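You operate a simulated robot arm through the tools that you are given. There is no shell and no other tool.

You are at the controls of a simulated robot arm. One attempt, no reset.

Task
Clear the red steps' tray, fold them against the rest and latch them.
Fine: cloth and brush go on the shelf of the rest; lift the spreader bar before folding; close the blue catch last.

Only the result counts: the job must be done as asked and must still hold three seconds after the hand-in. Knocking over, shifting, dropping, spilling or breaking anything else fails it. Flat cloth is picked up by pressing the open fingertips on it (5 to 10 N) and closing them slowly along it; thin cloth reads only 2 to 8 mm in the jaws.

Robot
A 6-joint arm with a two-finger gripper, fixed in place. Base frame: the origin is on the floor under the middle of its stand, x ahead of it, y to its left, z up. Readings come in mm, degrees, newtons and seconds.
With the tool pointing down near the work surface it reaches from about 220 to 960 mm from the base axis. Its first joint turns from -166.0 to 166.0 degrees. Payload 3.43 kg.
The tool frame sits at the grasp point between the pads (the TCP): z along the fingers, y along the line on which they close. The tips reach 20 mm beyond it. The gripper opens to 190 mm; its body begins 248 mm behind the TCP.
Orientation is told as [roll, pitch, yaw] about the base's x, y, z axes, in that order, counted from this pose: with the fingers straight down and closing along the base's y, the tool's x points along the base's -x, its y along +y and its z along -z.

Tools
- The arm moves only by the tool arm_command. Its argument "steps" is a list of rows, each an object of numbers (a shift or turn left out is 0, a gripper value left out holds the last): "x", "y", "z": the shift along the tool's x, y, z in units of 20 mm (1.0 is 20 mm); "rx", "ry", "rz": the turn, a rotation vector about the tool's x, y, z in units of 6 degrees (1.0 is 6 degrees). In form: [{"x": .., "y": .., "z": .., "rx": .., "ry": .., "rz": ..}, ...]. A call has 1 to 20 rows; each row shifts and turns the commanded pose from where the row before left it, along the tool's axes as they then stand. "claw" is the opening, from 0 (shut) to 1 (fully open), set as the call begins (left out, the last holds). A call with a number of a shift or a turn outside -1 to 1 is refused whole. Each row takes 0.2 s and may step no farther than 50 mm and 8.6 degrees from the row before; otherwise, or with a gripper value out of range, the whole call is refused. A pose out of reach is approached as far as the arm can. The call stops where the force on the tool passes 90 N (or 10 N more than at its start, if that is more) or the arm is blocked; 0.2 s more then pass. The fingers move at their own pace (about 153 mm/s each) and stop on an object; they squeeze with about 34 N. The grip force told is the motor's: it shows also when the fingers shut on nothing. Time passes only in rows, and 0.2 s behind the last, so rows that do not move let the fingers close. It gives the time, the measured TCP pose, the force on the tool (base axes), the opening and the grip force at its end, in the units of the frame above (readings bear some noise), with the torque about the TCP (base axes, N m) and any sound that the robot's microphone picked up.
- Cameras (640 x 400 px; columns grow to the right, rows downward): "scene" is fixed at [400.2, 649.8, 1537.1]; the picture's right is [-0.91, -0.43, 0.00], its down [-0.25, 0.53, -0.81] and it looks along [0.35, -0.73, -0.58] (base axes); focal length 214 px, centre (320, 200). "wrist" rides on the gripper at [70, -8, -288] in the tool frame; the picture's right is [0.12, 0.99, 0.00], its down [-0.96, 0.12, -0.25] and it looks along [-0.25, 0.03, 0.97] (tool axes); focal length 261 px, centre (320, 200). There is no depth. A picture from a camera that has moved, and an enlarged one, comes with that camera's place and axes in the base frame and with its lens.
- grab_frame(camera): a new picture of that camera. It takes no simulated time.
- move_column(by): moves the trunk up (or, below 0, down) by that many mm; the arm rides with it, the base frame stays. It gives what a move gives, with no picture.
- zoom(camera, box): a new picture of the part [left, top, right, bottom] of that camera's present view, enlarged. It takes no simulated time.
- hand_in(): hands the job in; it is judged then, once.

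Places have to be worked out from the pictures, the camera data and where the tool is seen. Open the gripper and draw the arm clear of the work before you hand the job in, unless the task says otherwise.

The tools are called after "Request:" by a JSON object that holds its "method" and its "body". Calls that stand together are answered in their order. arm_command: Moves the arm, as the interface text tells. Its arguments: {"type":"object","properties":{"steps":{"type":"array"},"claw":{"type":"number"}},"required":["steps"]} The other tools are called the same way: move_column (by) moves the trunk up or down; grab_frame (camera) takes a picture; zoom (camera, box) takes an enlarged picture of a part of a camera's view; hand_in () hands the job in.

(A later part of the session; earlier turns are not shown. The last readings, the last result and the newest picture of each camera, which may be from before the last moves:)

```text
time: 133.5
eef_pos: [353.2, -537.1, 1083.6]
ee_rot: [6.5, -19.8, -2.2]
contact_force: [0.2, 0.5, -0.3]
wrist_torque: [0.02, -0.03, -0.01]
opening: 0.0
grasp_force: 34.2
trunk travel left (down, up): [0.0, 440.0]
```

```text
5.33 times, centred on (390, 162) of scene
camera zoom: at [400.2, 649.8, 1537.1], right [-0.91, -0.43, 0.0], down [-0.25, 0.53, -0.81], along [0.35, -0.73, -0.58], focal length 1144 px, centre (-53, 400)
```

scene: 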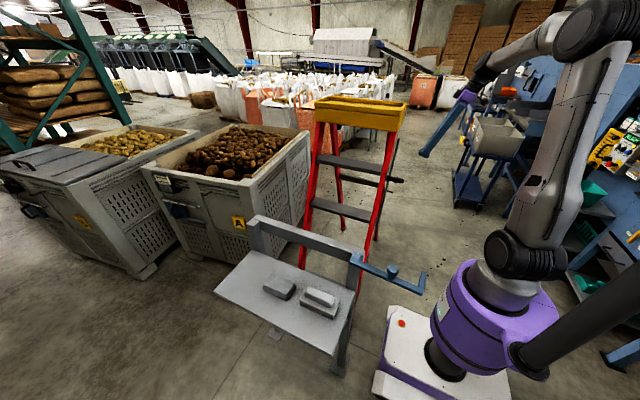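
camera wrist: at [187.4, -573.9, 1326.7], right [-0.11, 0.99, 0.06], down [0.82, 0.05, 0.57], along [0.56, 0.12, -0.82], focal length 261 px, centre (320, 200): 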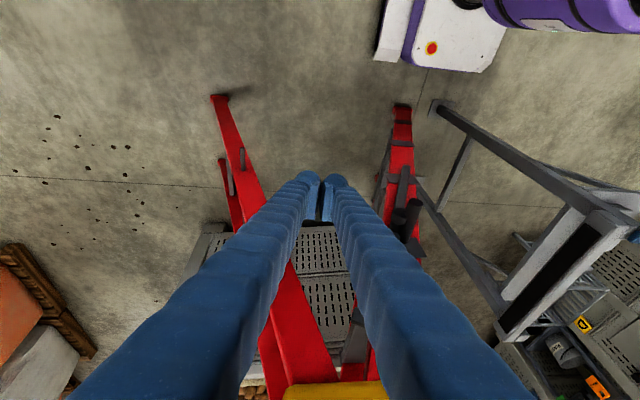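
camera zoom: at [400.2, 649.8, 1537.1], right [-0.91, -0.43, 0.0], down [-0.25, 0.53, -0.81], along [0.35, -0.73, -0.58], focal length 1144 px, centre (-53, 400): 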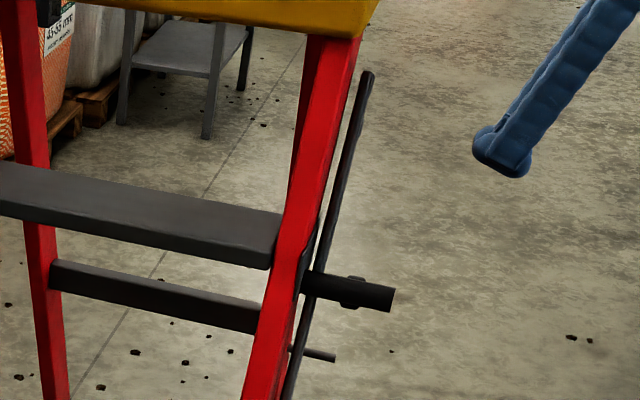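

The knob is nestled against the handle's −y side. I'll reorient (roll −20°, pitch −10°), which leans the gripper body away from the tray, and move above the handle with the fingers open about 70 mm.

Request:
{"method": "arm_command", "body": {"steps": [{"rx": 0.509, "rz": -0.185}, {"rx": 0.509, "rz": -0.185}, {"rx": 0.509, "rz": -0.185}, {"rx": 0.509, "rz": -0.185}, {"rx": 0.509, "rz": -0.185}, {"rx": 0.509, "rz": -0.185}, {"rx": 0.509, "rz": -0.185}, {"rx": 0.509, "rz": -0.185}, {"ry": 0.556}, {"ry": 0.556}, {"ry": 0.556}], "claw": 0.37}}

Request:
{"method": "arm_command", "body": {"steps": [{"x": -0.329, "y": 0.927, "z": -0.311}, {"x": -0.329, "y": 0.927, "z": -0.311}, {"x": -0.329, "y": 0.927, "z": -0.311}, {"x": -0.329, "y": 0.927, "z": -0.311}, {"x": -0.329, "y": 0.927, "z": -0.311}, {"x": -0.329, "y": 0.927, "z": -0.311}, {"x": -0.329, "y": 0.927, "z": -0.311}, {"x": -0.329, "y": 0.927, "z": -0.311}, {"x": -0.329, "y": 0.927, "z": -0.311}, {"x": -0.329, "y": 0.927, "z": -0.311}]}}

Request:
{"method": "grab_frame", "body": {"camera": "wrist"}}

Request:
{"method": "grab_frame", "body": {"camera": "scene"}}

```text
time: 135.9
eef_pos: [353.4, -538.3, 1080.5]
ee_rot: [-20.2, -9.3, 3.4]
contact_force: [-1.1, -0.1, 0.0]
wrist_torque: [0.0, -0.01, 0.03]
opening: 70.3
grasp_force: 0.0
trunk travel left (down, up): [0.0, 440.0]
```

```text
time: 138.2
eef_pos: [409.6, -343.7, 1011.8]
ee_rot: [-15.2, -2.7, 2.9]
contact_force: [-0.2, -0.7, 0.2]
wrist_torque: [0.11, 0.03, -0.01]
opening: 70.3
grasp_force: 0.2
trunk travel left (down, up): [0.0, 440.0]
stopped in row 10: the arm was blocked; the commanded pose is now the measured one
```

```text
taken
camera wrist: at [321.8, -282.6, 1288.8], right [-0.16, 0.95, -0.27], down [0.94, 0.22, 0.25], along [0.3, -0.21, -0.93], focal length 261 px, centre (320, 200)
```

wrist: 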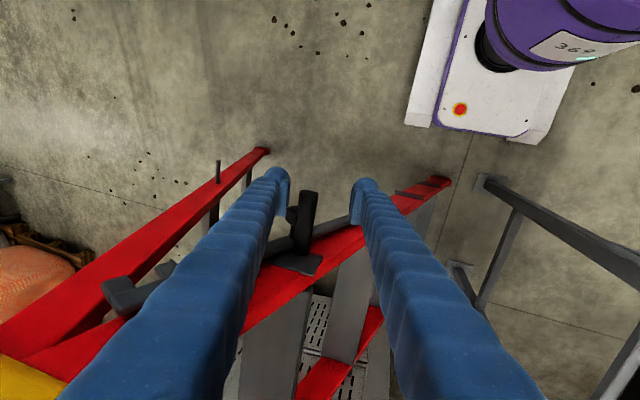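

```text
taken
```

scene: 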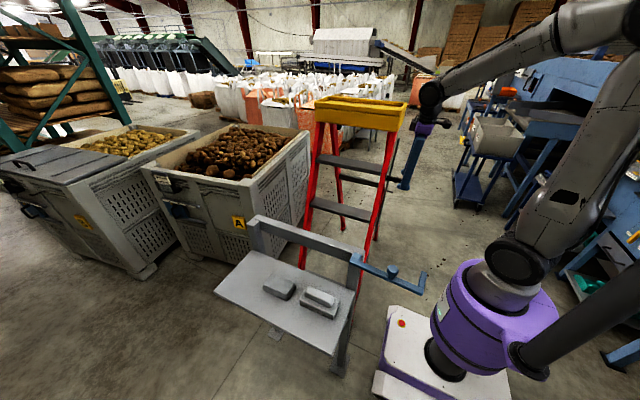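

The arm ran into its own limit with the trunk this low and settled lower without touching anything; the fingers are already around the handle's end. I'll raise the trunk 220 mm, which lifts the tool straight up and gives a better posture.

Request:
{"method": "move_column", "body": {"by": 220}}

Request:
{"method": "grab_frame", "body": {"camera": "wrist"}}

Request:
{"method": "zoom", "body": {"camera": "scene", "box": [340, 60, 480, 200]}}

```text
time: 140.5
eef_pos: [409.7, -343.8, 1234.7]
ee_rot: [-15.3, -2.7, 2.9]
contact_force: [-0.6, 0.2, -0.4]
wrist_torque: [-0.01, 0.03, 0.01]
opening: 70.4
grasp_force: 0.0
trunk travel left (down, up): [-220.0, 220.0]
```

```text
taken
camera wrist: at [321.4, -281.7, 1509.5], right [-0.15, 0.95, -0.27], down [0.94, 0.22, 0.26], along [0.3, -0.21, -0.93], focal length 261 px, centre (320, 200)
```

wrist: 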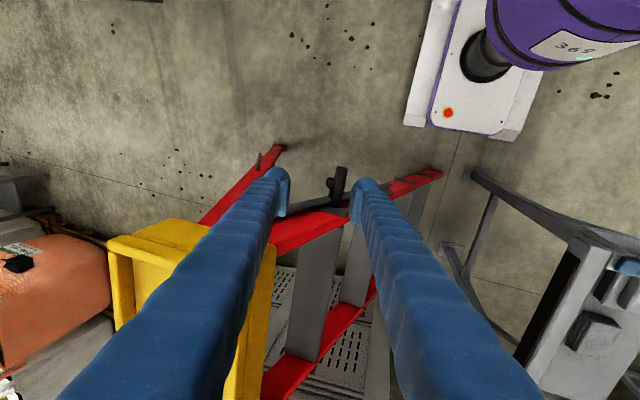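

```text
2.86 times, centred on (410, 130) of scene
camera zoom: at [400.2, 649.8, 1537.1], right [-0.91, -0.43, 0.0], down [-0.25, 0.53, -0.81], along [0.35, -0.73, -0.58], focal length 613 px, centre (63, 400)
```

zoom: 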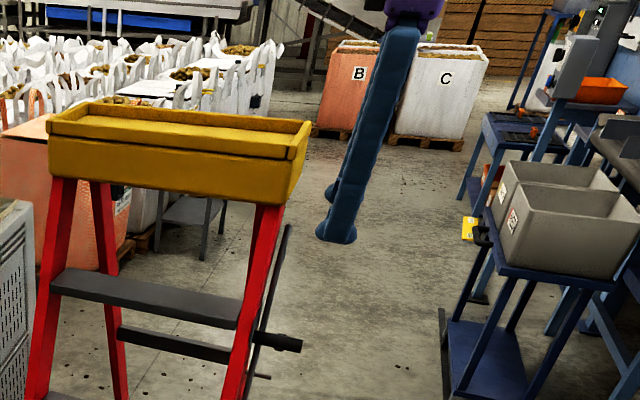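

The posture is now good and the bar is still up. I'll square the tool (roll −20°) and come down to about 100 mm above the handle.

Request:
{"method": "arm_command", "body": {"steps": [{"rx": 0.42, "rz": 0.175}, {"rx": 0.42, "rz": 0.175}, {"x": -0.042, "y": 0.394, "z": 0.961}, {"x": -0.042, "y": 0.394, "z": 0.961}, {"x": -0.042, "y": 0.394, "z": 0.961}, {"x": -0.042, "y": 0.394, "z": 0.961}, {"x": -0.042, "y": 0.394, "z": 0.961}, {"x": -0.042, "y": 0.394, "z": 0.961}, {"x": -0.042, "y": 0.394, "z": 0.961}]}}

Request:
{"method": "grab_frame", "body": {"camera": "wrist"}}

Request:
{"method": "zoom", "body": {"camera": "wrist", "box": [240, 130, 400, 230]}}

Request:
{"method": "zoom", "body": {"camera": "scene", "box": [350, 100, 450, 200]}}

```text
time: 142.5
eef_pos: [426.1, -337.8, 1087.9]
ee_rot: [-20.3, -3.6, 1.0]
contact_force: [0.1, 0.1, -0.1]
wrist_torque: [-0.01, 0.05, -0.03]
opening: 70.5
grasp_force: 0.2
trunk travel left (down, up): [-220.0, 220.0]
```

```text
taken
camera wrist: at [334.7, -248.6, 1355.9], right [-0.11, 0.93, -0.35], down [0.94, 0.21, 0.25], along [0.31, -0.3, -0.9], focal length 261 px, centre (320, 200)
```

wrist: 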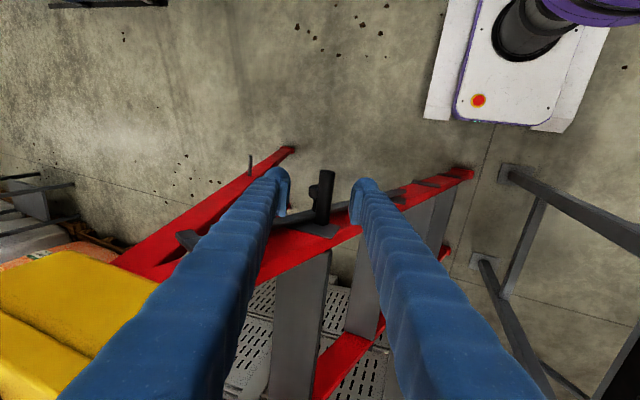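

```text
4.00 times, centred on (320, 180) of wrist
camera zoom: at [334.7, -248.6, 1355.9], right [-0.11, 0.93, -0.35], down [0.94, 0.21, 0.25], along [0.31, -0.3, -0.9], focal length 1043 px, centre (320, 280)
```

zoom: 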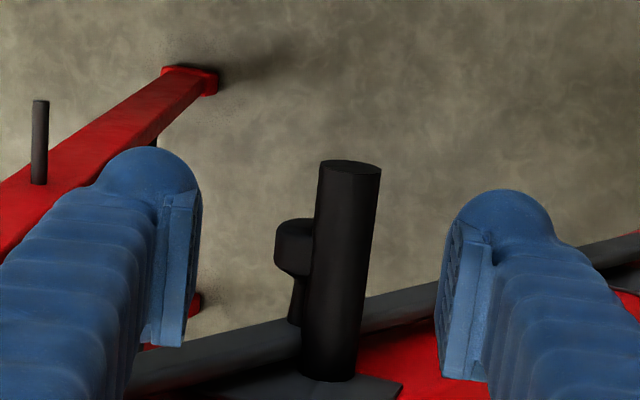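

```text
4.00 times, centred on (400, 150) of scene
camera zoom: at [400.2, 649.8, 1537.1], right [-0.91, -0.43, 0.0], down [-0.25, 0.53, -0.81], along [0.35, -0.73, -0.58], focal length 858 px, centre (0, 400)
```

zoom: 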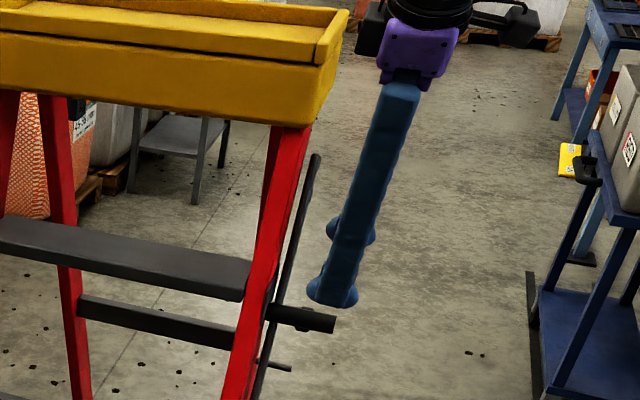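

The handle axis is near y −367, z ≈977, with the knob on its −y side from x≈438. I'll grip only the free end of the handle at x≈421, beyond the knob.

Request:
{"method": "arm_command", "body": {"steps": [{"x": 0.123, "y": 0.107, "z": 0.94}, {"x": 0.123, "y": 0.107, "z": 0.94}, {"x": 0.123, "y": 0.107, "z": 0.94}, {"x": 0.123, "y": 0.107, "z": 0.94}, {"x": 0.123, "y": 0.107, "z": 0.9}]}}

Request:
{"method": "zoom", "body": {"camera": "wrist", "box": [240, 130, 400, 230]}}

Request:
{"method": "zoom", "body": {"camera": "scene", "box": [360, 140, 430, 200]}}

```text
time: 143.7
eef_pos: [419.1, -360.1, 997.4]
ee_rot: [-20.3, -3.6, 0.9]
contact_force: [0.3, -0.2, -0.2]
wrist_torque: [0.02, -0.02, -0.01]
opening: 70.3
grasp_force: 0.1
trunk travel left (down, up): [-220.0, 220.0]
```

```text
4.00 times, centred on (320, 180) of wrist
camera zoom: at [328.9, -272.0, 1265.5], right [-0.11, 0.93, -0.35], down [0.94, 0.21, 0.25], along [0.31, -0.3, -0.9], focal length 1043 px, centre (320, 280)
```

zoom: 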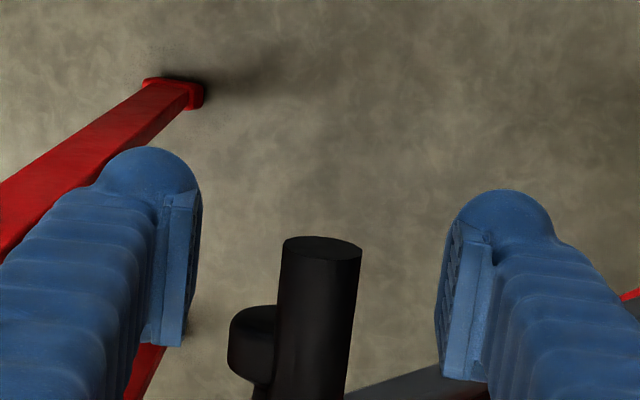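

```text
6.67 times, centred on (395, 170) of scene
camera zoom: at [400.2, 649.8, 1537.1], right [-0.91, -0.43, 0.0], down [-0.25, 0.53, -0.81], along [0.35, -0.73, -0.58], focal length 1430 px, centre (-180, 400)
```

zoom: 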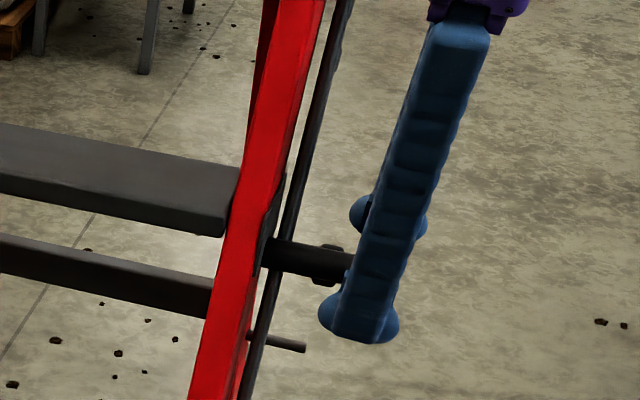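

The handle's end is centred but just at the grasp point. I'll shift 6 mm toward +x and go down 17 mm.

Request:
{"method": "arm_command", "body": {"steps": [{"x": -0.3, "z": 0.3}, {"z": 0.55}]}}

Request:
{"method": "zoom", "body": {"camera": "wrist", "box": [240, 130, 400, 230]}}

Request:
{"method": "zoom", "body": {"camera": "scene", "box": [360, 140, 430, 200]}}

```text
time: 144.3
eef_pos: [426.4, -367.4, 983.1]
ee_rot: [-20.3, -3.5, 0.8]
contact_force: [0.5, -0.5, -0.9]
wrist_torque: [0.03, 0.02, -0.01]
opening: 70.3
grasp_force: 0.0
trunk travel left (down, up): [-220.0, 220.0]
```

```text
4.00 times, centred on (320, 180) of wrist
camera zoom: at [337.0, -277.7, 1250.9], right [-0.11, 0.93, -0.35], down [0.94, 0.21, 0.25], along [0.31, -0.3, -0.9], focal length 1043 px, centre (320, 280)
```

zoom: 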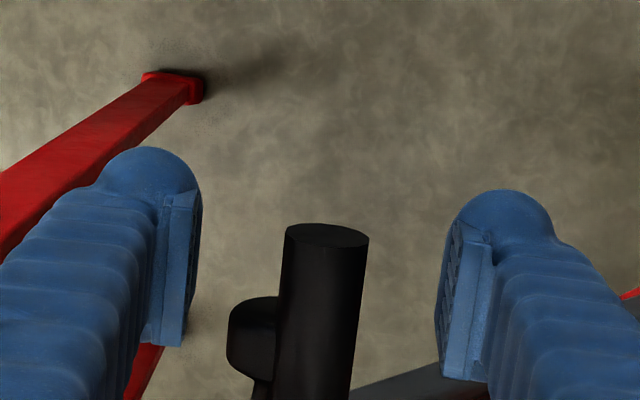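

```text
6.67 times, centred on (395, 170) of scene
camera zoom: at [400.2, 649.8, 1537.1], right [-0.91, -0.43, 0.0], down [-0.25, 0.53, -0.81], along [0.35, -0.73, -0.58], focal length 1430 px, centre (-180, 400)
```

zoom: 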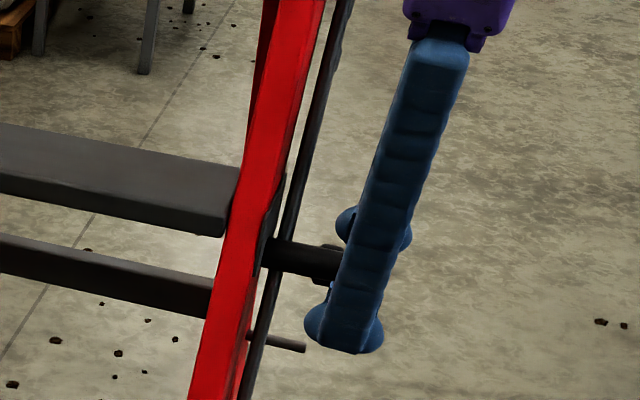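

The handle sits between the pads near the grasp point. I'll close on it.

Request:
{"method": "arm_command", "body": {"steps": [{"y": 0.12}, {}, {}, {}], "claw": 0}}

Request:
{"method": "zoom", "body": {"camera": "wrist", "box": [240, 130, 400, 230]}}

Request:
{"method": "zoom", "body": {"camera": "scene", "box": [360, 140, 430, 200]}}

```text
time: 145.3
eef_pos: [425.8, -368.4, 984.6]
ee_rot: [-20.5, -3.7, 0.8]
contact_force: [-1.7, -42.4, 55.7]
wrist_torque: [-0.92, -1.12, -1.03]
opening: 30.2
grasp_force: 45.1
trunk travel left (down, up): [-220.0, 220.0]
```

```text
4.00 times, centred on (320, 180) of wrist
camera zoom: at [335.1, -277.6, 1252.3], right [-0.11, 0.93, -0.36], down [0.94, 0.21, 0.25], along [0.31, -0.31, -0.9], focal length 1043 px, centre (320, 280)
```

zoom: 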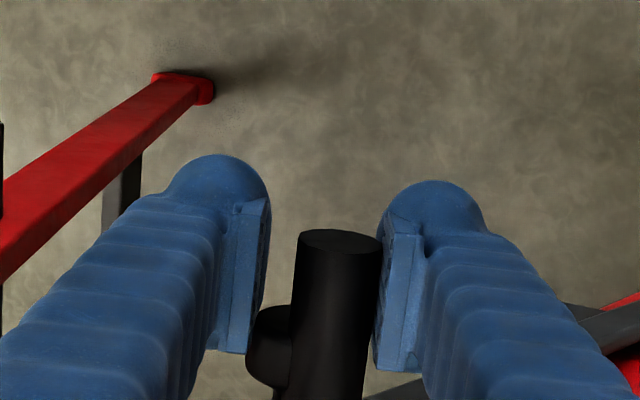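

```text
6.67 times, centred on (395, 170) of scene
camera zoom: at [400.2, 649.8, 1537.1], right [-0.91, -0.43, 0.0], down [-0.25, 0.53, -0.81], along [0.35, -0.73, -0.58], focal length 1430 px, centre (-180, 400)
```

zoom: 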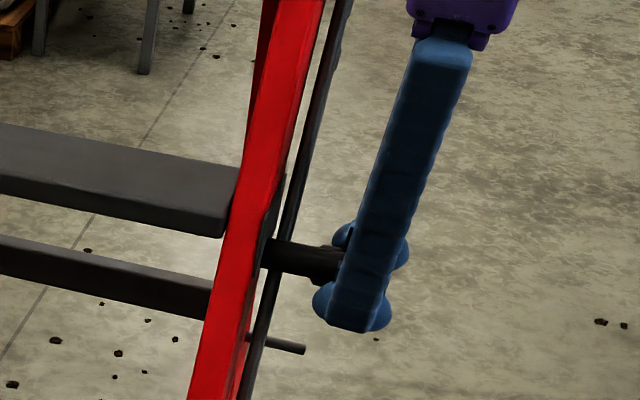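

The left finger caught the knob while closing, which caused the force of about 70 N. I'll open again, shift 6 mm outward so only the handle's free end is between the pads, and re-close.

Request:
{"method": "arm_command", "body": {"steps": [{}, {}, {"x": 0.32}, {}], "claw": 0.37}}

Request:
{"method": "zoom", "body": {"camera": "wrist", "box": [240, 130, 400, 230]}}

Request:
{"method": "arm_command", "body": {"steps": [{}, {}, {}], "claw": 0}}

Request:
{"method": "zoom", "body": {"camera": "wrist", "box": [240, 130, 400, 230]}}

```text
time: 146.3
eef_pos: [420.2, -364.6, 981.3]
ee_rot: [-20.3, -3.7, 0.9]
contact_force: [0.5, 0.3, -0.6]
wrist_torque: [0.0, 0.01, -0.01]
opening: 70.3
grasp_force: 0.1
trunk travel left (down, up): [-220.0, 220.0]
```

```text
4.00 times, centred on (320, 180) of wrist
camera zoom: at [330.4, -275.3, 1249.5], right [-0.11, 0.93, -0.35], down [0.94, 0.21, 0.25], along [0.31, -0.3, -0.9], focal length 1043 px, centre (320, 280)
```

zoom: 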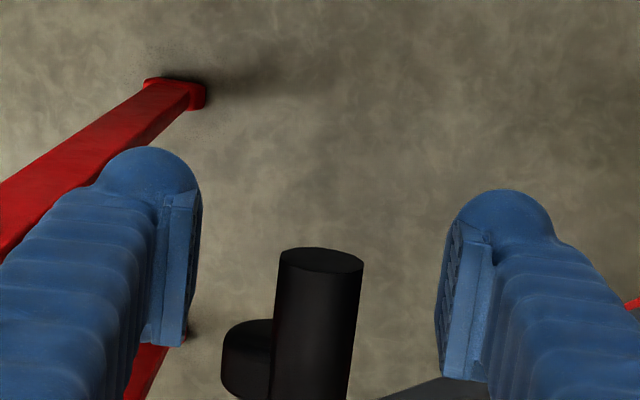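

```text
time: 147.1
eef_pos: [420.1, -364.0, 982.3]
ee_rot: [-20.4, -3.6, 0.9]
contact_force: [-7.6, 3.5, -2.0]
wrist_torque: [-0.01, 0.24, 0.33]
opening: 19.7
grasp_force: 44.8
trunk travel left (down, up): [-220.0, 220.0]
```

```text
4.00 times, centred on (320, 180) of wrist
camera zoom: at [329.5, -275.0, 1249.7], right [-0.11, 0.93, -0.35], down [0.94, 0.21, 0.25], along [0.31, -0.3, -0.9], focal length 1043 px, centre (320, 280)
```

zoom: 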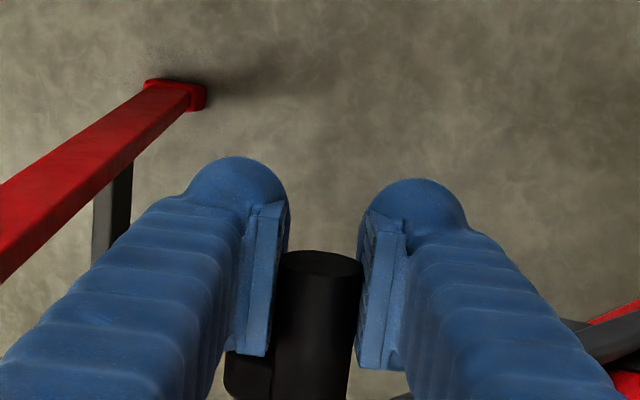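

The grip closed at just 19.7 mm, meaning the tips only caught the top of the handle. Its axis is about 25 mm deeper, near y −373, z 959, with its end at x≈424. I'll open, go deeper and 9 mm toward +x, then close again.

Request:
{"method": "arm_command", "body": {"steps": [{}, {}, {}, {"x": -0.45}, {"z": 0.6}, {"z": 0.65}, {}], "claw": 0.37}}

Request:
{"method": "zoom", "body": {"camera": "wrist", "box": [240, 130, 400, 230]}}

Request:
{"method": "zoom", "body": {"camera": "scene", "box": [360, 140, 430, 200]}}

```text
time: 148.7
eef_pos: [429.5, -373.8, 959.2]
ee_rot: [-20.3, -3.6, 0.9]
contact_force: [0.0, 0.3, -0.2]
wrist_torque: [0.04, -0.03, -0.01]
opening: 70.1
grasp_force: 0.1
trunk travel left (down, up): [-220.0, 220.0]
```

```text
4.00 times, centred on (320, 180) of wrist
camera zoom: at [340.1, -284.7, 1227.1], right [-0.11, 0.93, -0.35], down [0.94, 0.21, 0.25], along [0.31, -0.3, -0.9], focal length 1043 px, centre (320, 280)
```

zoom: 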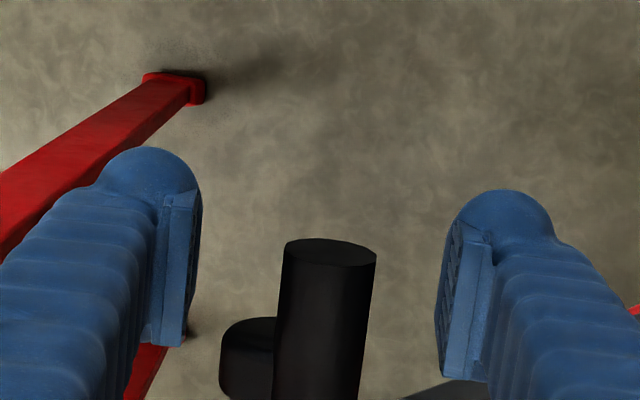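

```text
6.67 times, centred on (395, 170) of scene
camera zoom: at [400.2, 649.8, 1537.1], right [-0.91, -0.43, 0.0], down [-0.25, 0.53, -0.81], along [0.35, -0.73, -0.58], focal length 1430 px, centre (-180, 400)
```

zoom: 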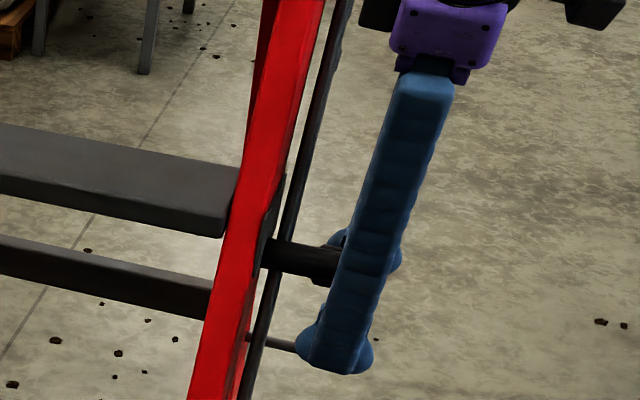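

Cross-checking scene and wrist views, the handle is about 20 mm thick with its axis near y −362, z 988. So the previous closure at 19.7 mm was in fact a full grip, and I'm now too deep. I'll go back up about 29 mm to x≈420 and close there.

Request:
{"method": "arm_command", "body": {"steps": [{"z": -0.75}, {"z": -0.72}, {"x": 0.356, "y": 0.043}, {}]}}

Request:
{"method": "arm_command", "body": {"steps": [{}, {}, {}], "claw": 0}}

Request:
{"method": "zoom", "body": {"camera": "wrist", "box": [240, 130, 400, 230]}}

Request:
{"method": "zoom", "body": {"camera": "scene", "box": [360, 140, 430, 200]}}

```text
time: 149.7
eef_pos: [420.4, -363.0, 987.4]
ee_rot: [-20.4, -3.5, 1.0]
contact_force: [0.1, 0.3, 0.1]
wrist_torque: [0.05, 0.01, 0.01]
opening: 70.4
grasp_force: 0.1
trunk travel left (down, up): [-220.0, 220.0]
```

```text
time: 150.5
eef_pos: [419.9, -362.7, 986.3]
ee_rot: [-20.4, -3.6, 0.9]
contact_force: [-8.1, -0.2, 3.0]
wrist_torque: [-0.04, 0.33, 0.12]
opening: 19.9
grasp_force: 45.5
trunk travel left (down, up): [-220.0, 220.0]
```

```text
4.00 times, centred on (320, 180) of wrist
camera zoom: at [329.7, -273.2, 1254.0], right [-0.11, 0.93, -0.35], down [0.94, 0.21, 0.25], along [0.31, -0.3, -0.9], focal length 1043 px, centre (320, 280)
```

zoom: 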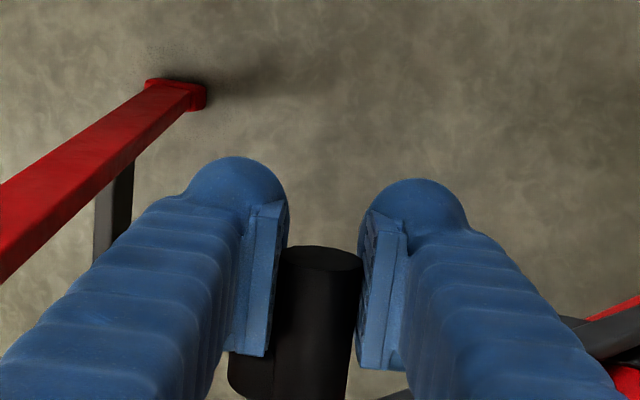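

```text
6.67 times, centred on (395, 170) of scene
camera zoom: at [400.2, 649.8, 1537.1], right [-0.91, -0.43, 0.0], down [-0.25, 0.53, -0.81], along [0.35, -0.73, -0.58], focal length 1430 px, centre (-180, 400)
```

zoom: 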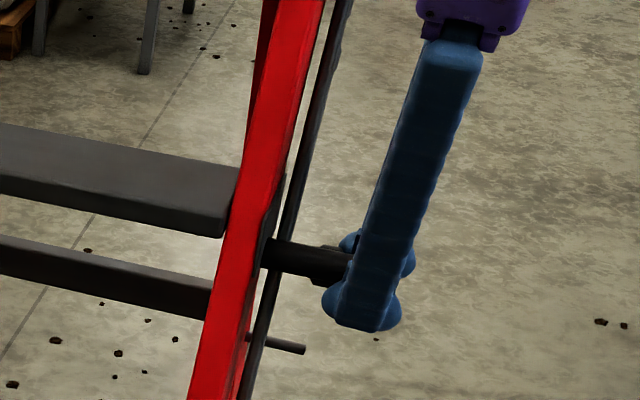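

The grip holds the handle (opening 19.9 mm) with low force. The leg line gives a floor pivot near y −25 and a radius of about 1044 mm. I'll begin folding with a small 1° arc and read the resistance.

Request:
{"method": "arm_command", "body": {"steps": [{"x": -0.0145, "y": 0.282, "z": -0.2305, "rx": 0.0665, "rz": -0.0042}, {"x": -0.0145, "y": 0.282, "z": -0.2305, "rx": 0.0665, "rz": -0.0042}, {}]}}

Request:
{"method": "zoom", "body": {"camera": "scene", "box": [350, 120, 430, 200]}}

```text
time: 151.3
eef_pos: [419.9, -348.9, 990.3]
ee_rot: [-21.1, -3.5, 0.8]
contact_force: [-12.6, -16.3, -15.0]
wrist_torque: [-0.02, 0.49, -0.03]
opening: 20.1
grasp_force: 45.0
trunk travel left (down, up): [-220.0, 220.0]
```

```text
5.00 times, centred on (390, 160) of scene
camera zoom: at [400.2, 649.8, 1537.1], right [-0.91, -0.43, 0.0], down [-0.25, 0.53, -0.81], along [0.35, -0.73, -0.58], focal length 1072 px, centre (-30, 400)
```

zoom: 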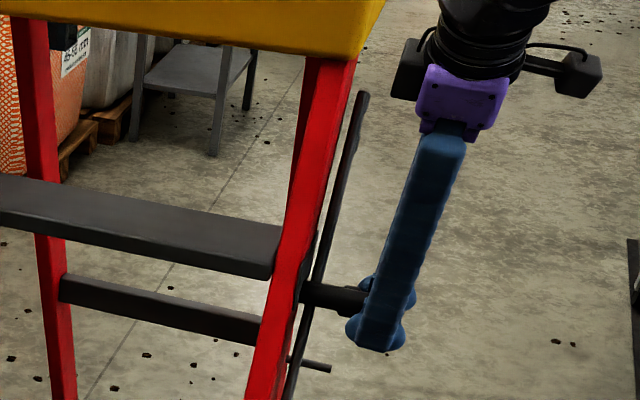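

The frame follows with about 16 N of resistance. I'll continue in 0.8° rows and check again.

Request:
{"method": "arm_command", "body": {"steps": [{"x": -0.01, "y": 0.5677, "z": -0.43, "rx": 0.1331, "rz": -0.0084}, {"x": -0.02, "y": 0.5677, "z": -0.4565, "rx": 0.1331, "rz": -0.0084}, {"x": -0.02, "y": 0.5677, "z": -0.4565, "rx": 0.1331, "rz": -0.0084}, {}]}}

Request:
{"method": "grab_frame", "body": {"camera": "scene"}}

Request:
{"method": "grab_frame", "body": {"camera": "wrist"}}

```text
time: 152.3
eef_pos: [420.0, -307.9, 1004.7]
ee_rot: [-23.5, -3.6, 1.0]
contact_force: [-23.3, -6.7, 5.8]
wrist_torque: [0.02, 0.33, -0.07]
opening: 19.7
grasp_force: 44.4
trunk travel left (down, up): [-220.0, 220.0]
```

```text
taken
```

scene: 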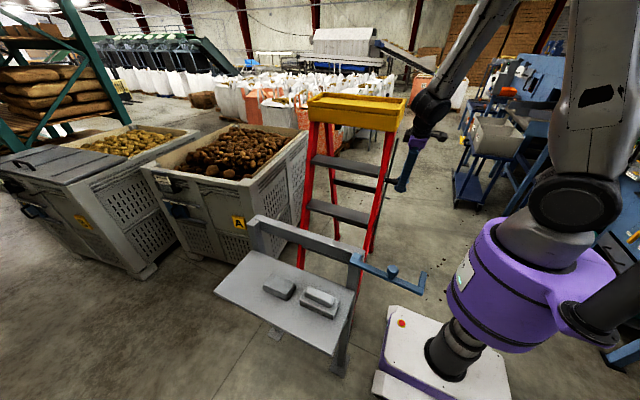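

```text
taken
camera wrist: at [329.5, -203.0, 1266.3], right [-0.11, 0.91, -0.4], down [0.94, 0.22, 0.24], along [0.31, -0.35, -0.88], focal length 261 px, centre (320, 200)
```

wrist: 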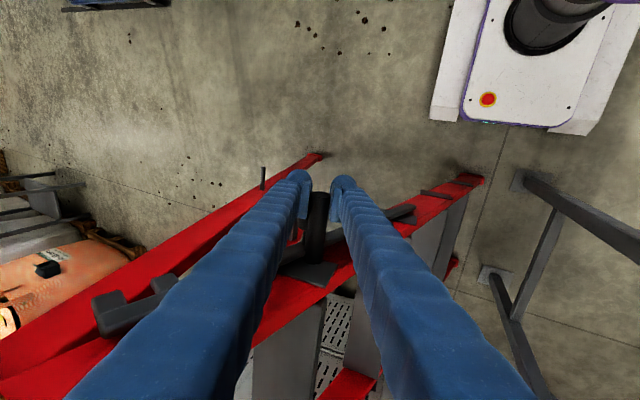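

The ladder is folding well, its rear legs drawing in, with the bar still raised. An x-force of −23 N suggests a slight sideways drift, so I'll trim that and continue.

Request:
{"method": "arm_command", "body": {"steps": [{"x": 0.09, "y": 0.5677, "z": -0.4565, "rx": 0.1331, "rz": -0.0084}, {"x": 0, "y": 0.5677, "z": -0.4565, "rx": 0.1331, "rz": -0.0084}, {"x": 0, "y": 0.5677, "z": -0.4565, "rx": 0.1331, "rz": -0.0084}, {"x": 0, "y": 0.5677, "z": -0.4565, "rx": 0.1331, "rz": -0.0084}, {"x": 0, "y": 0.5677, "z": -0.4565, "rx": 0.1331, "rz": -0.0084}, {}]}}

Request:
{"method": "zoom", "body": {"camera": "wrist", "box": [60, 140, 500, 400]}}

```text
time: 153.7
eef_pos: [418.9, -235.6, 1021.7]
ee_rot: [-27.4, -3.2, 1.2]
contact_force: [0.4, -4.7, 22.8]
wrist_torque: [0.06, -0.21, 0.29]
opening: 20.0
grasp_force: 45.3
out of reach, approached as far as the arm can: row 5
trunk travel left (down, up): [-220.0, 220.0]
```

```text
1.45 times, centred on (280, 270) of wrist
camera zoom: at [331.1, -114.0, 1276.8], right [-0.11, 0.88, -0.46], down [0.95, 0.24, 0.22], along [0.3, -0.41, -0.86], focal length 379 px, centre (378, 98)
```

zoom: 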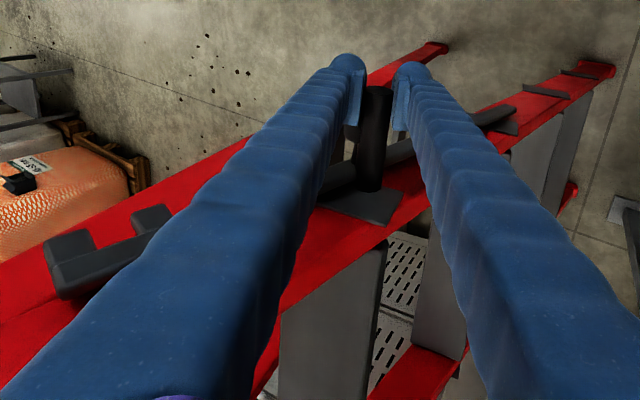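

The frame is nearly weightless now, but the arm has reached a limit with this sideways lean. Since the handle is round, I can turn the tool toward vertical around it in place. I'll do that in small steps.

Request:
{"method": "arm_command", "body": {"steps": [{"rx": -0.4, "rz": 0.03}, {"rx": -0.4, "rz": 0.03}, {"rx": -0.4, "rz": 0.03}, {}]}}

Request:
{"method": "zoom", "body": {"camera": "wrist", "box": [240, 130, 400, 230]}}

```text
time: 154.7
eef_pos: [419.1, -235.2, 1020.4]
ee_rot: [-20.2, -3.6, 0.9]
contact_force: [0.8, -0.4, -4.8]
wrist_torque: [0.06, -0.44, 0.57]
opening: 19.7
grasp_force: 45.0
trunk travel left (down, up): [-220.0, 220.0]
```

```text
4.00 times, centred on (320, 180) of wrist
camera zoom: at [329.3, -147.1, 1288.5], right [-0.11, 0.93, -0.35], down [0.94, 0.21, 0.25], along [0.31, -0.3, -0.9], focal length 1043 px, centre (320, 280)
```

zoom: 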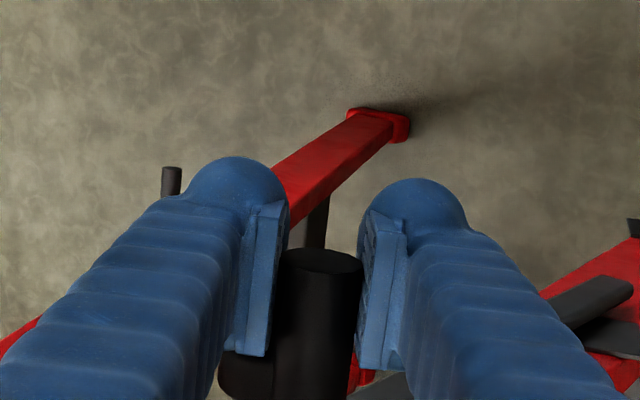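

Turning in place works with near-zero force. I'll continue toward vertical and tilt the body slightly more away from the tray.

Request:
{"method": "arm_command", "body": {"steps": [{"rx": -0.4, "rz": 0.03, "ry": -0.2}, {"rx": -0.4, "rz": 0.03, "ry": -0.2}, {"rx": -0.4, "rz": 0.03, "ry": -0.2}, {"rx": -0.4, "rz": 0.04, "ry": -0.2}, {"rx": -0.4, "rz": 0.04, "ry": -0.2}, {}]}}

Request:
{"method": "grab_frame", "body": {"camera": "scene"}}

Request:
{"method": "grab_frame", "body": {"camera": "wrist"}}

```text
time: 156.1
eef_pos: [419.3, -235.2, 1020.6]
ee_rot: [-8.2, -9.6, 1.3]
contact_force: [-1.7, 7.3, -22.6]
wrist_torque: [0.04, 0.19, -0.09]
opening: 19.8
grasp_force: 45.1
trunk travel left (down, up): [-220.0, 220.0]
```

```text
taken
```

scene: 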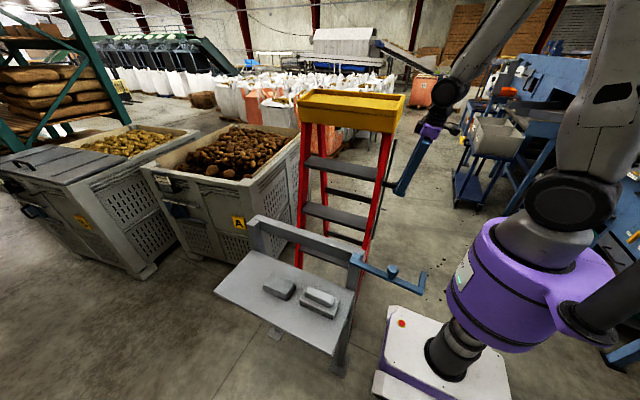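

```text
taken
camera wrist: at [299.7, -206.5, 1290.4], right [-0.12, 0.98, -0.16], down [0.91, 0.17, 0.38], along [0.4, -0.1, -0.91], focal length 261 px, centre (320, 200)
```

wrist: 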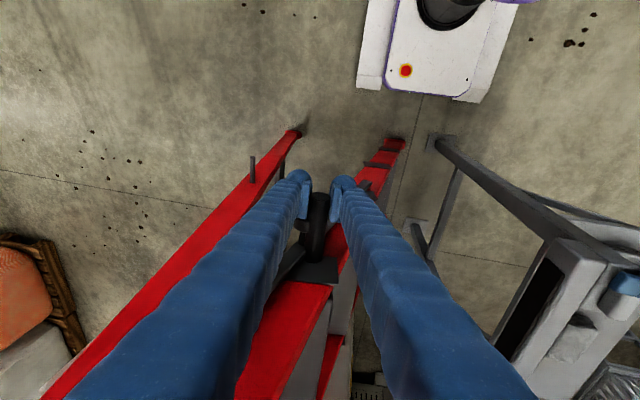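

Roll is now about −8°, pitch about −10°. I'll continue along the fold arc, about 1° per row for 4 rows.

Request:
{"method": "arm_command", "body": {"steps": [{"x": -0.02, "y": 0.88, "z": -0.241}, {"x": -0.027, "y": 0.8735, "z": -0.285}, {"x": -0.025, "y": 0.8756, "z": -0.2705}, {"x": -0.022, "y": 0.878, "z": -0.251}, {}]}}

Request:
{"method": "grab_frame", "body": {"camera": "wrist"}}

```text
time: 157.3
eef_pos: [418.6, -166.0, 1033.9]
ee_rot: [-8.1, -9.0, 1.2]
contact_force: [-30.4, -2.1, -51.7]
wrist_torque: [-0.04, 0.58, -0.12]
opening: 19.9
grasp_force: 44.9
out of reach, approached as far as the arm can: row 3, 4
trunk travel left (down, up): [-220.0, 220.0]
```

```text
taken
camera wrist: at [303.1, -137.2, 1304.9], right [-0.12, 0.98, -0.16], down [0.91, 0.17, 0.38], along [0.39, -0.1, -0.91], focal length 261 px, centre (320, 200)
```

wrist: 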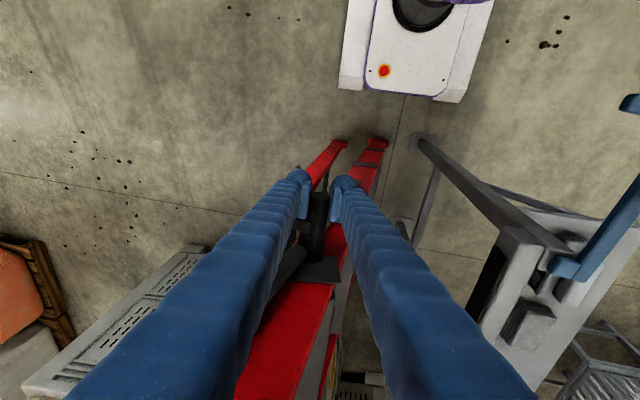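

This is again a reach limit. It looks like the upper arm leaning back too far, so a higher trunk should help. I'll relieve the forces on the handle, then release it gently to see whether the half-folded ladder stands by itself.

Request:
{"method": "arm_command", "body": {"steps": [{"x": 0.094, "y": 0.018, "z": 0.13}, {}]}}

```text
time: 157.9
eef_pos: [419.1, -167.0, 1032.6]
ee_rot: [-8.0, -9.0, 1.2]
contact_force: [-35.5, -5.9, -31.0]
wrist_torque: [0.1, 0.76, -0.27]
opening: 20.0
grasp_force: 44.9
trunk travel left (down, up): [-220.0, 220.0]
```

Request:
{"method": "arm_command", "body": {"steps": [{"x": 0.12, "y": -0.01, "z": 0.1}, {}]}}

```text
time: 158.5
eef_pos: [418.9, -168.9, 1033.1]
ee_rot: [-8.2, -9.1, 1.3]
contact_force: [-38.6, -5.9, -15.6]
wrist_torque: [-0.01, 0.69, -0.42]
opening: 19.7
grasp_force: 45.3
out of reach, approached as far as the arm can: row 1
trunk travel left (down, up): [-220.0, 220.0]
```

The remaining force is mostly the x-strain from the reach limit. I'll open the fingers slightly and watch the ladder.

Request:
{"method": "arm_command", "body": {"steps": [{}], "claw": 0.25}}

Request:
{"method": "grab_frame", "body": {"camera": "wrist"}}

Request:
{"method": "grab_frame", "body": {"camera": "scene"}}

```text
time: 158.9
eef_pos: [418.7, -167.4, 1033.7]
ee_rot: [-8.2, -9.3, 1.1]
contact_force: [-40.7, -7.1, -6.9]
wrist_torque: [-0.34, 0.12, -1.73]
opening: 52.7
grasp_force: 4.3
trunk travel left (down, up): [-220.0, 220.0]
```

```text
taken
camera wrist: at [302.3, -139.3, 1304.7], right [-0.12, 0.98, -0.16], down [0.91, 0.17, 0.38], along [0.4, -0.1, -0.91], focal length 261 px, centre (320, 200)
```

wrist: 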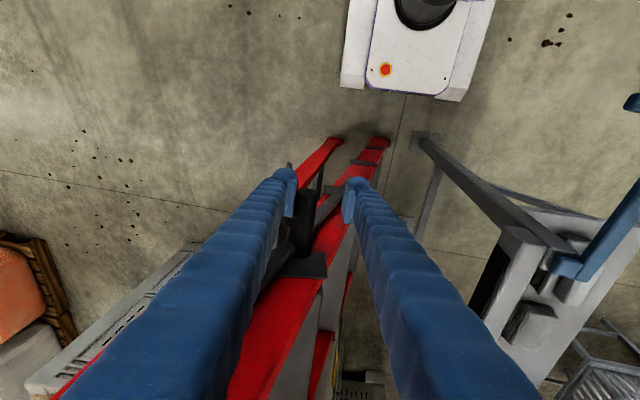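

```text
taken
```

scene: 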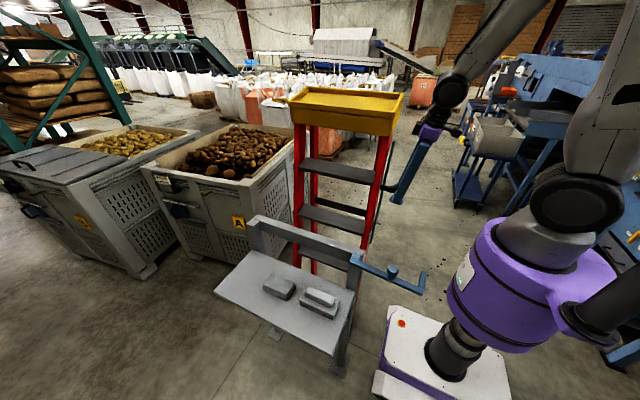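

The frame leans lightly (about 7 N) on the −y finger, so it does need support, but it is still caged between the fingers. I'll make the tool more upright in place, which also moves the wrist outward, and shift slightly −x to relieve the strain.

Request:
{"method": "arm_command", "body": {"steps": [{"ry": 0.25, "x": 0.06}, {"ry": 0.25, "x": 0.06}, {"ry": 0.25, "x": 0.06}, {"ry": 0.25, "x": 0.06}, {}]}}

Request:
{"method": "zoom", "body": {"camera": "wrist", "box": [240, 130, 400, 230]}}

```text
time: 160.1
eef_pos: [419.7, -169.4, 1032.9]
ee_rot: [-8.4, -3.9, 0.5]
contact_force: [-23.2, -13.7, 14.3]
wrist_torque: [-0.57, -0.25, -1.15]
opening: 56.9
grasp_force: 7.9
trunk travel left (down, up): [-220.0, 220.0]
```

```text
4.00 times, centred on (320, 180) of wrist
camera zoom: at [328.7, -138.8, 1313.8], right [-0.12, 0.98, -0.15], down [0.94, 0.16, 0.29], along [0.31, -0.11, -0.94], focal length 1043 px, centre (320, 280)
```

zoom: 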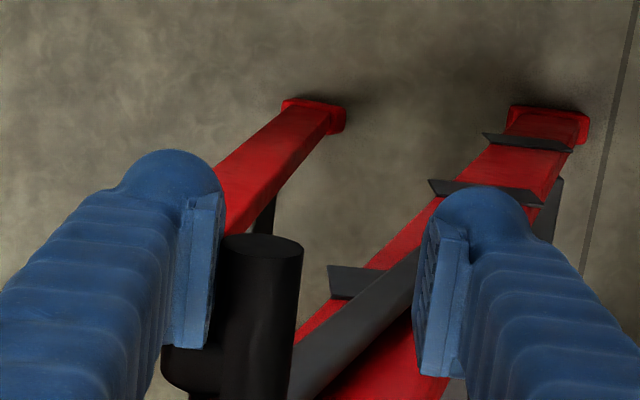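

The handle leans on the −y finger. I'll slide the fingers down along it, keeping it caged, so that raising the trunk afterwards brings the grip back level with the handle.

Request:
{"method": "arm_command", "body": {"steps": [{"x": 0.08, "z": 0.8}, {"x": 0.06, "z": 0.934}, {"x": 0.04, "z": 0.934}, {"x": 0.04, "z": 0.934}, {}]}}

Request:
{"method": "zoom", "body": {"camera": "wrist", "box": [200, 130, 440, 280]}}

```text
time: 161.3
eef_pos: [421.4, -179.1, 960.4]
ee_rot: [-8.2, -3.8, 0.5]
contact_force: [1.5, -8.9, 0.8]
wrist_torque: [0.66, 0.11, 0.02]
opening: 51.4
grasp_force: 3.8
trunk travel left (down, up): [-220.0, 220.0]
```

```text
2.67 times, centred on (320, 205) of wrist
camera zoom: at [331.6, -148.2, 1241.0], right [-0.12, 0.98, -0.15], down [0.94, 0.16, 0.29], along [0.31, -0.11, -0.94], focal length 695 px, centre (320, 187)
```

zoom: 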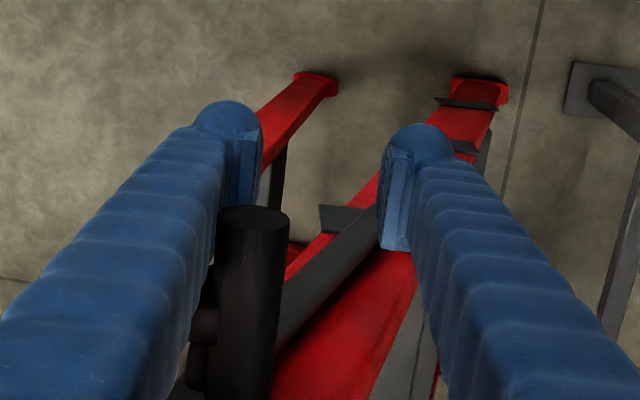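

The handle slides along the finger as intended, with just 9 N of lean. I'll go another 75 mm down.

Request:
{"method": "arm_command", "body": {"steps": [{"x": 0.04, "z": 0.934}, {"x": 0.04, "z": 0.934}, {"x": 0.04, "z": 0.934}, {"x": 0.04, "z": 0.934}, {}]}}

Request:
{"method": "zoom", "body": {"camera": "wrist", "box": [160, 130, 480, 380]}}

Request:
{"method": "zoom", "body": {"camera": "scene", "box": [340, 90, 460, 240]}}

```text
time: 162.5
eef_pos: [424.3, -191.2, 887.4]
ee_rot: [-8.2, -3.4, 0.4]
contact_force: [-5.1, -8.9, -1.6]
wrist_torque: [1.5, -0.74, -0.03]
opening: 49.8
grasp_force: 1.7
out of reach, approached as far as the arm can: row 4
trunk travel left (down, up): [-220.0, 220.0]
```

```text
1.60 times, centred on (320, 255) of wrist
camera zoom: at [335.6, -161.8, 1167.9], right [-0.12, 0.98, -0.15], down [0.95, 0.16, 0.29], along [0.3, -0.1, -0.95], focal length 417 px, centre (320, 112)
```

zoom: 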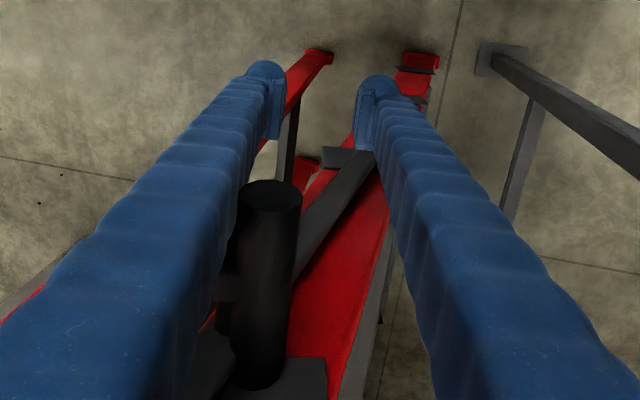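

```text
2.67 times, centred on (400, 165) of scene
camera zoom: at [400.2, 649.8, 1537.1], right [-0.91, -0.43, 0.0], down [-0.25, 0.53, -0.81], along [0.35, -0.73, -0.58], focal length 572 px, centre (107, 293)
```

zoom: 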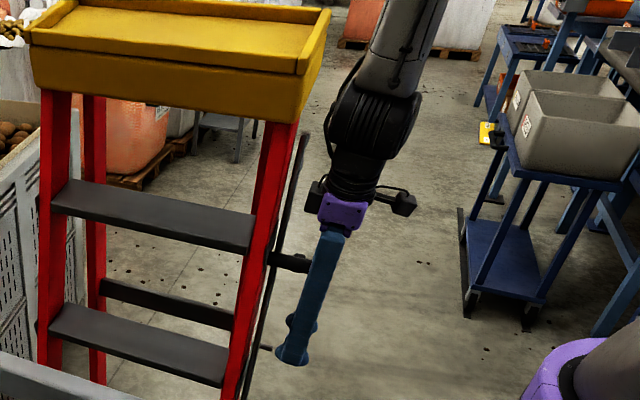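

The handle is still caged 146 mm up the fingers. The flags fit an elbow-fold limit, so I want the shoulder well above the wrist. I'll raise the trunk 110 mm; the fingers slide up along the handle but keep it caged.

Request:
{"method": "move_column", "body": {"by": 110}}

Request:
{"method": "zoom", "body": {"camera": "wrist", "box": [200, 130, 440, 280]}}

```text
time: 163.9
eef_pos: [425.2, -192.5, 997.2]
ee_rot: [-8.2, -3.4, 0.4]
contact_force: [-4.2, -12.2, 5.6]
wrist_torque: [0.28, -0.13, -0.31]
opening: 53.7
grasp_force: 6.0
trunk travel left (down, up): [-330.0, 110.0]
```

```text
2.67 times, centred on (320, 205) of wrist
camera zoom: at [336.3, -162.5, 1278.9], right [-0.12, 0.98, -0.15], down [0.95, 0.16, 0.29], along [0.31, -0.11, -0.95], focal length 695 px, centre (320, 187)
```

zoom: 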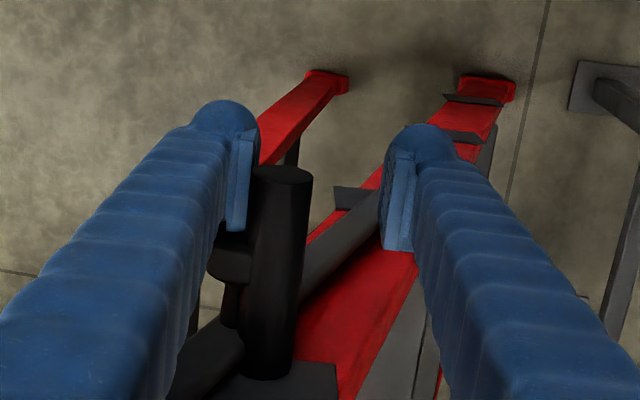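

Still caged. I'll slide the arm down 110 mm again.

Request:
{"method": "arm_command", "body": {"steps": [{"x": 0.05, "z": 0.92}, {"x": 0.05, "z": 0.92}, {"x": 0.05, "z": 0.92}, {"x": 0.05, "z": 0.92}, {"x": 0.05, "z": 0.92}, {"x": 0.05, "z": 0.92}, {}]}}

Request:
{"method": "zoom", "body": {"camera": "wrist", "box": [160, 130, 480, 380]}}

```text
time: 165.5
eef_pos: [426.0, -206.7, 888.0]
ee_rot: [-8.1, -3.4, 0.5]
contact_force: [0.7, -1.8, 2.2]
wrist_torque: [0.31, -0.09, 0.02]
opening: 48.4
grasp_force: 0.2
trunk travel left (down, up): [-330.0, 110.0]
```

```text
1.60 times, centred on (320, 255) of wrist
camera zoom: at [336.7, -177.2, 1169.3], right [-0.12, 0.98, -0.15], down [0.95, 0.16, 0.29], along [0.3, -0.11, -0.95], focal length 417 px, centre (320, 112)
```

zoom: 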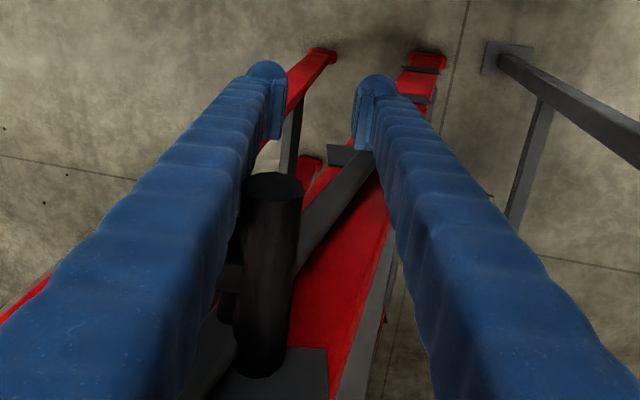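

No flags and almost no load. I'll do one more cycle: trunk up 90 mm, then arm down 90 mm.

Request:
{"method": "move_column", "body": {"by": 90}}

Request:
{"method": "arm_command", "body": {"steps": [{"x": 0.05, "z": 0.9}, {"x": 0.05, "z": 0.9}, {"x": 0.05, "z": 0.9}, {"x": 0.05, "z": 0.9}, {"x": 0.05, "z": 0.9}, {}]}}

Request:
{"method": "zoom", "body": {"camera": "wrist", "box": [160, 130, 480, 380]}}

Request:
{"method": "grab_frame", "body": {"camera": "scene"}}

```text
time: 166.8
eef_pos: [426.1, -206.8, 977.8]
ee_rot: [-8.0, -3.4, 0.4]
contact_force: [0.7, 0.1, -0.6]
wrist_torque: [0.0, 0.04, -0.01]
opening: 47.8
grasp_force: 0.1
trunk travel left (down, up): [-420.0, 20.0]
```

```text
time: 168.2
eef_pos: [428.5, -221.1, 890.1]
ee_rot: [-8.6, -2.9, 0.4]
contact_force: [-0.3, 1.1, -0.9]
wrist_torque: [0.04, -0.01, -0.02]
opening: 47.5
grasp_force: 0.1
out of reach, approached as far as the arm can: row 5
trunk travel left (down, up): [-420.0, 20.0]
```

```text
1.60 times, centred on (320, 255) of wrist
camera zoom: at [342.4, -188.1, 1172.6], right [-0.12, 0.98, -0.15], down [0.95, 0.16, 0.28], along [0.3, -0.11, -0.95], focal length 417 px, centre (320, 112)
```

zoom: 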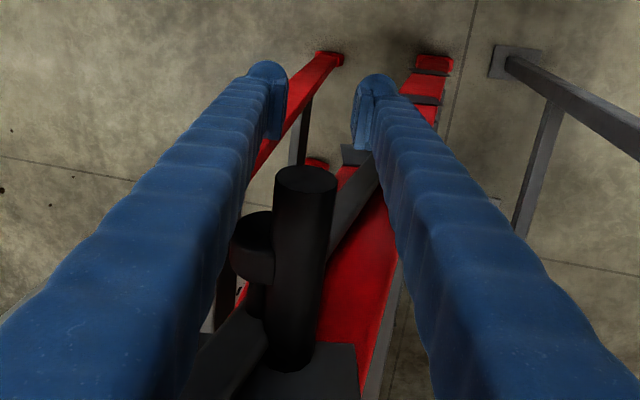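

```text
taken
```

scene: 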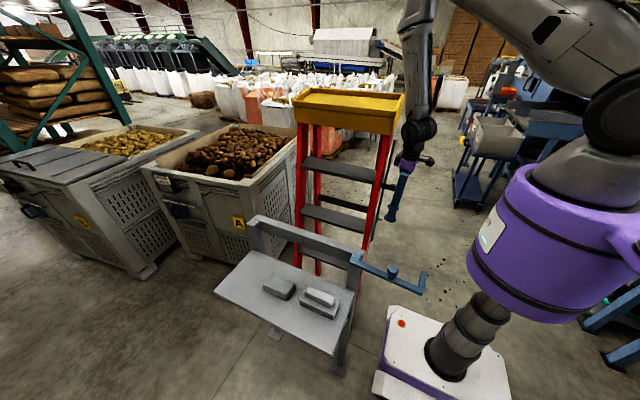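

Forces are zero and the handle hangs free between the fingers, so the half-folded ladder stands by itself. I can therefore regrip in a better posture. I'll withdraw upward along the fingers and then away in −x.

Request:
{"method": "arm_command", "body": {"steps": [{"z": -0.8}, {"z": -1}, {"z": -1}, {"z": -1}, {"z": -1}, {"z": -1}, {"z": -1}, {"z": -1}, {"z": -1}, {"z": -1}, {"z": -1}, {"z": -1}, {"z": -1}, {"x": 1}, {"x": 1}, {"x": 1}]}}

Request:
{"method": "grab_frame", "body": {"camera": "wrist"}}

Request:
{"method": "grab_frame", "body": {"camera": "scene"}}

```text
time: 171.6
eef_pos: [399.2, -203.7, 1155.6]
ee_rot: [-7.9, -3.1, 0.4]
contact_force: [0.1, 0.0, 0.2]
wrist_torque: [-0.01, 0.05, 0.0]
opening: 47.6
grasp_force: 0.2
out of reach, approached as far as the arm can: row 8, 14, 15, 16
trunk travel left (down, up): [-420.0, 20.0]
```

```text
taken
camera wrist: at [313.4, -174.3, 1437.3], right [-0.12, 0.98, -0.14], down [0.95, 0.16, 0.28], along [0.3, -0.1, -0.95], focal length 261 px, centre (320, 200)
```

wrist: 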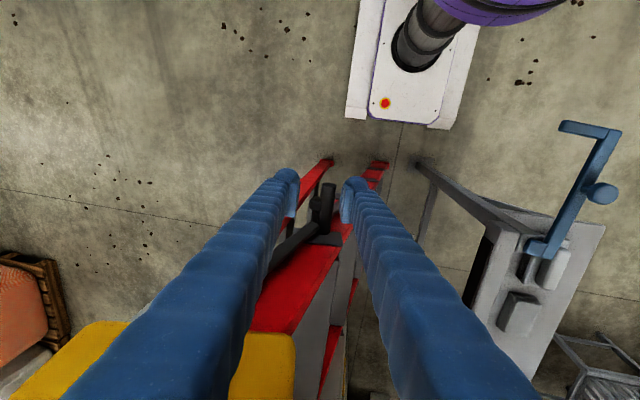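

```text
taken
```

scene: 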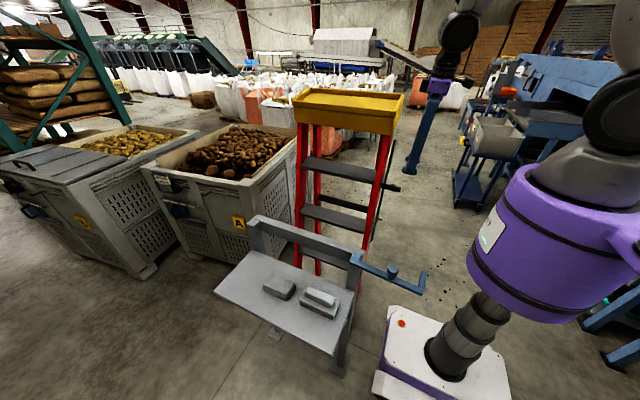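

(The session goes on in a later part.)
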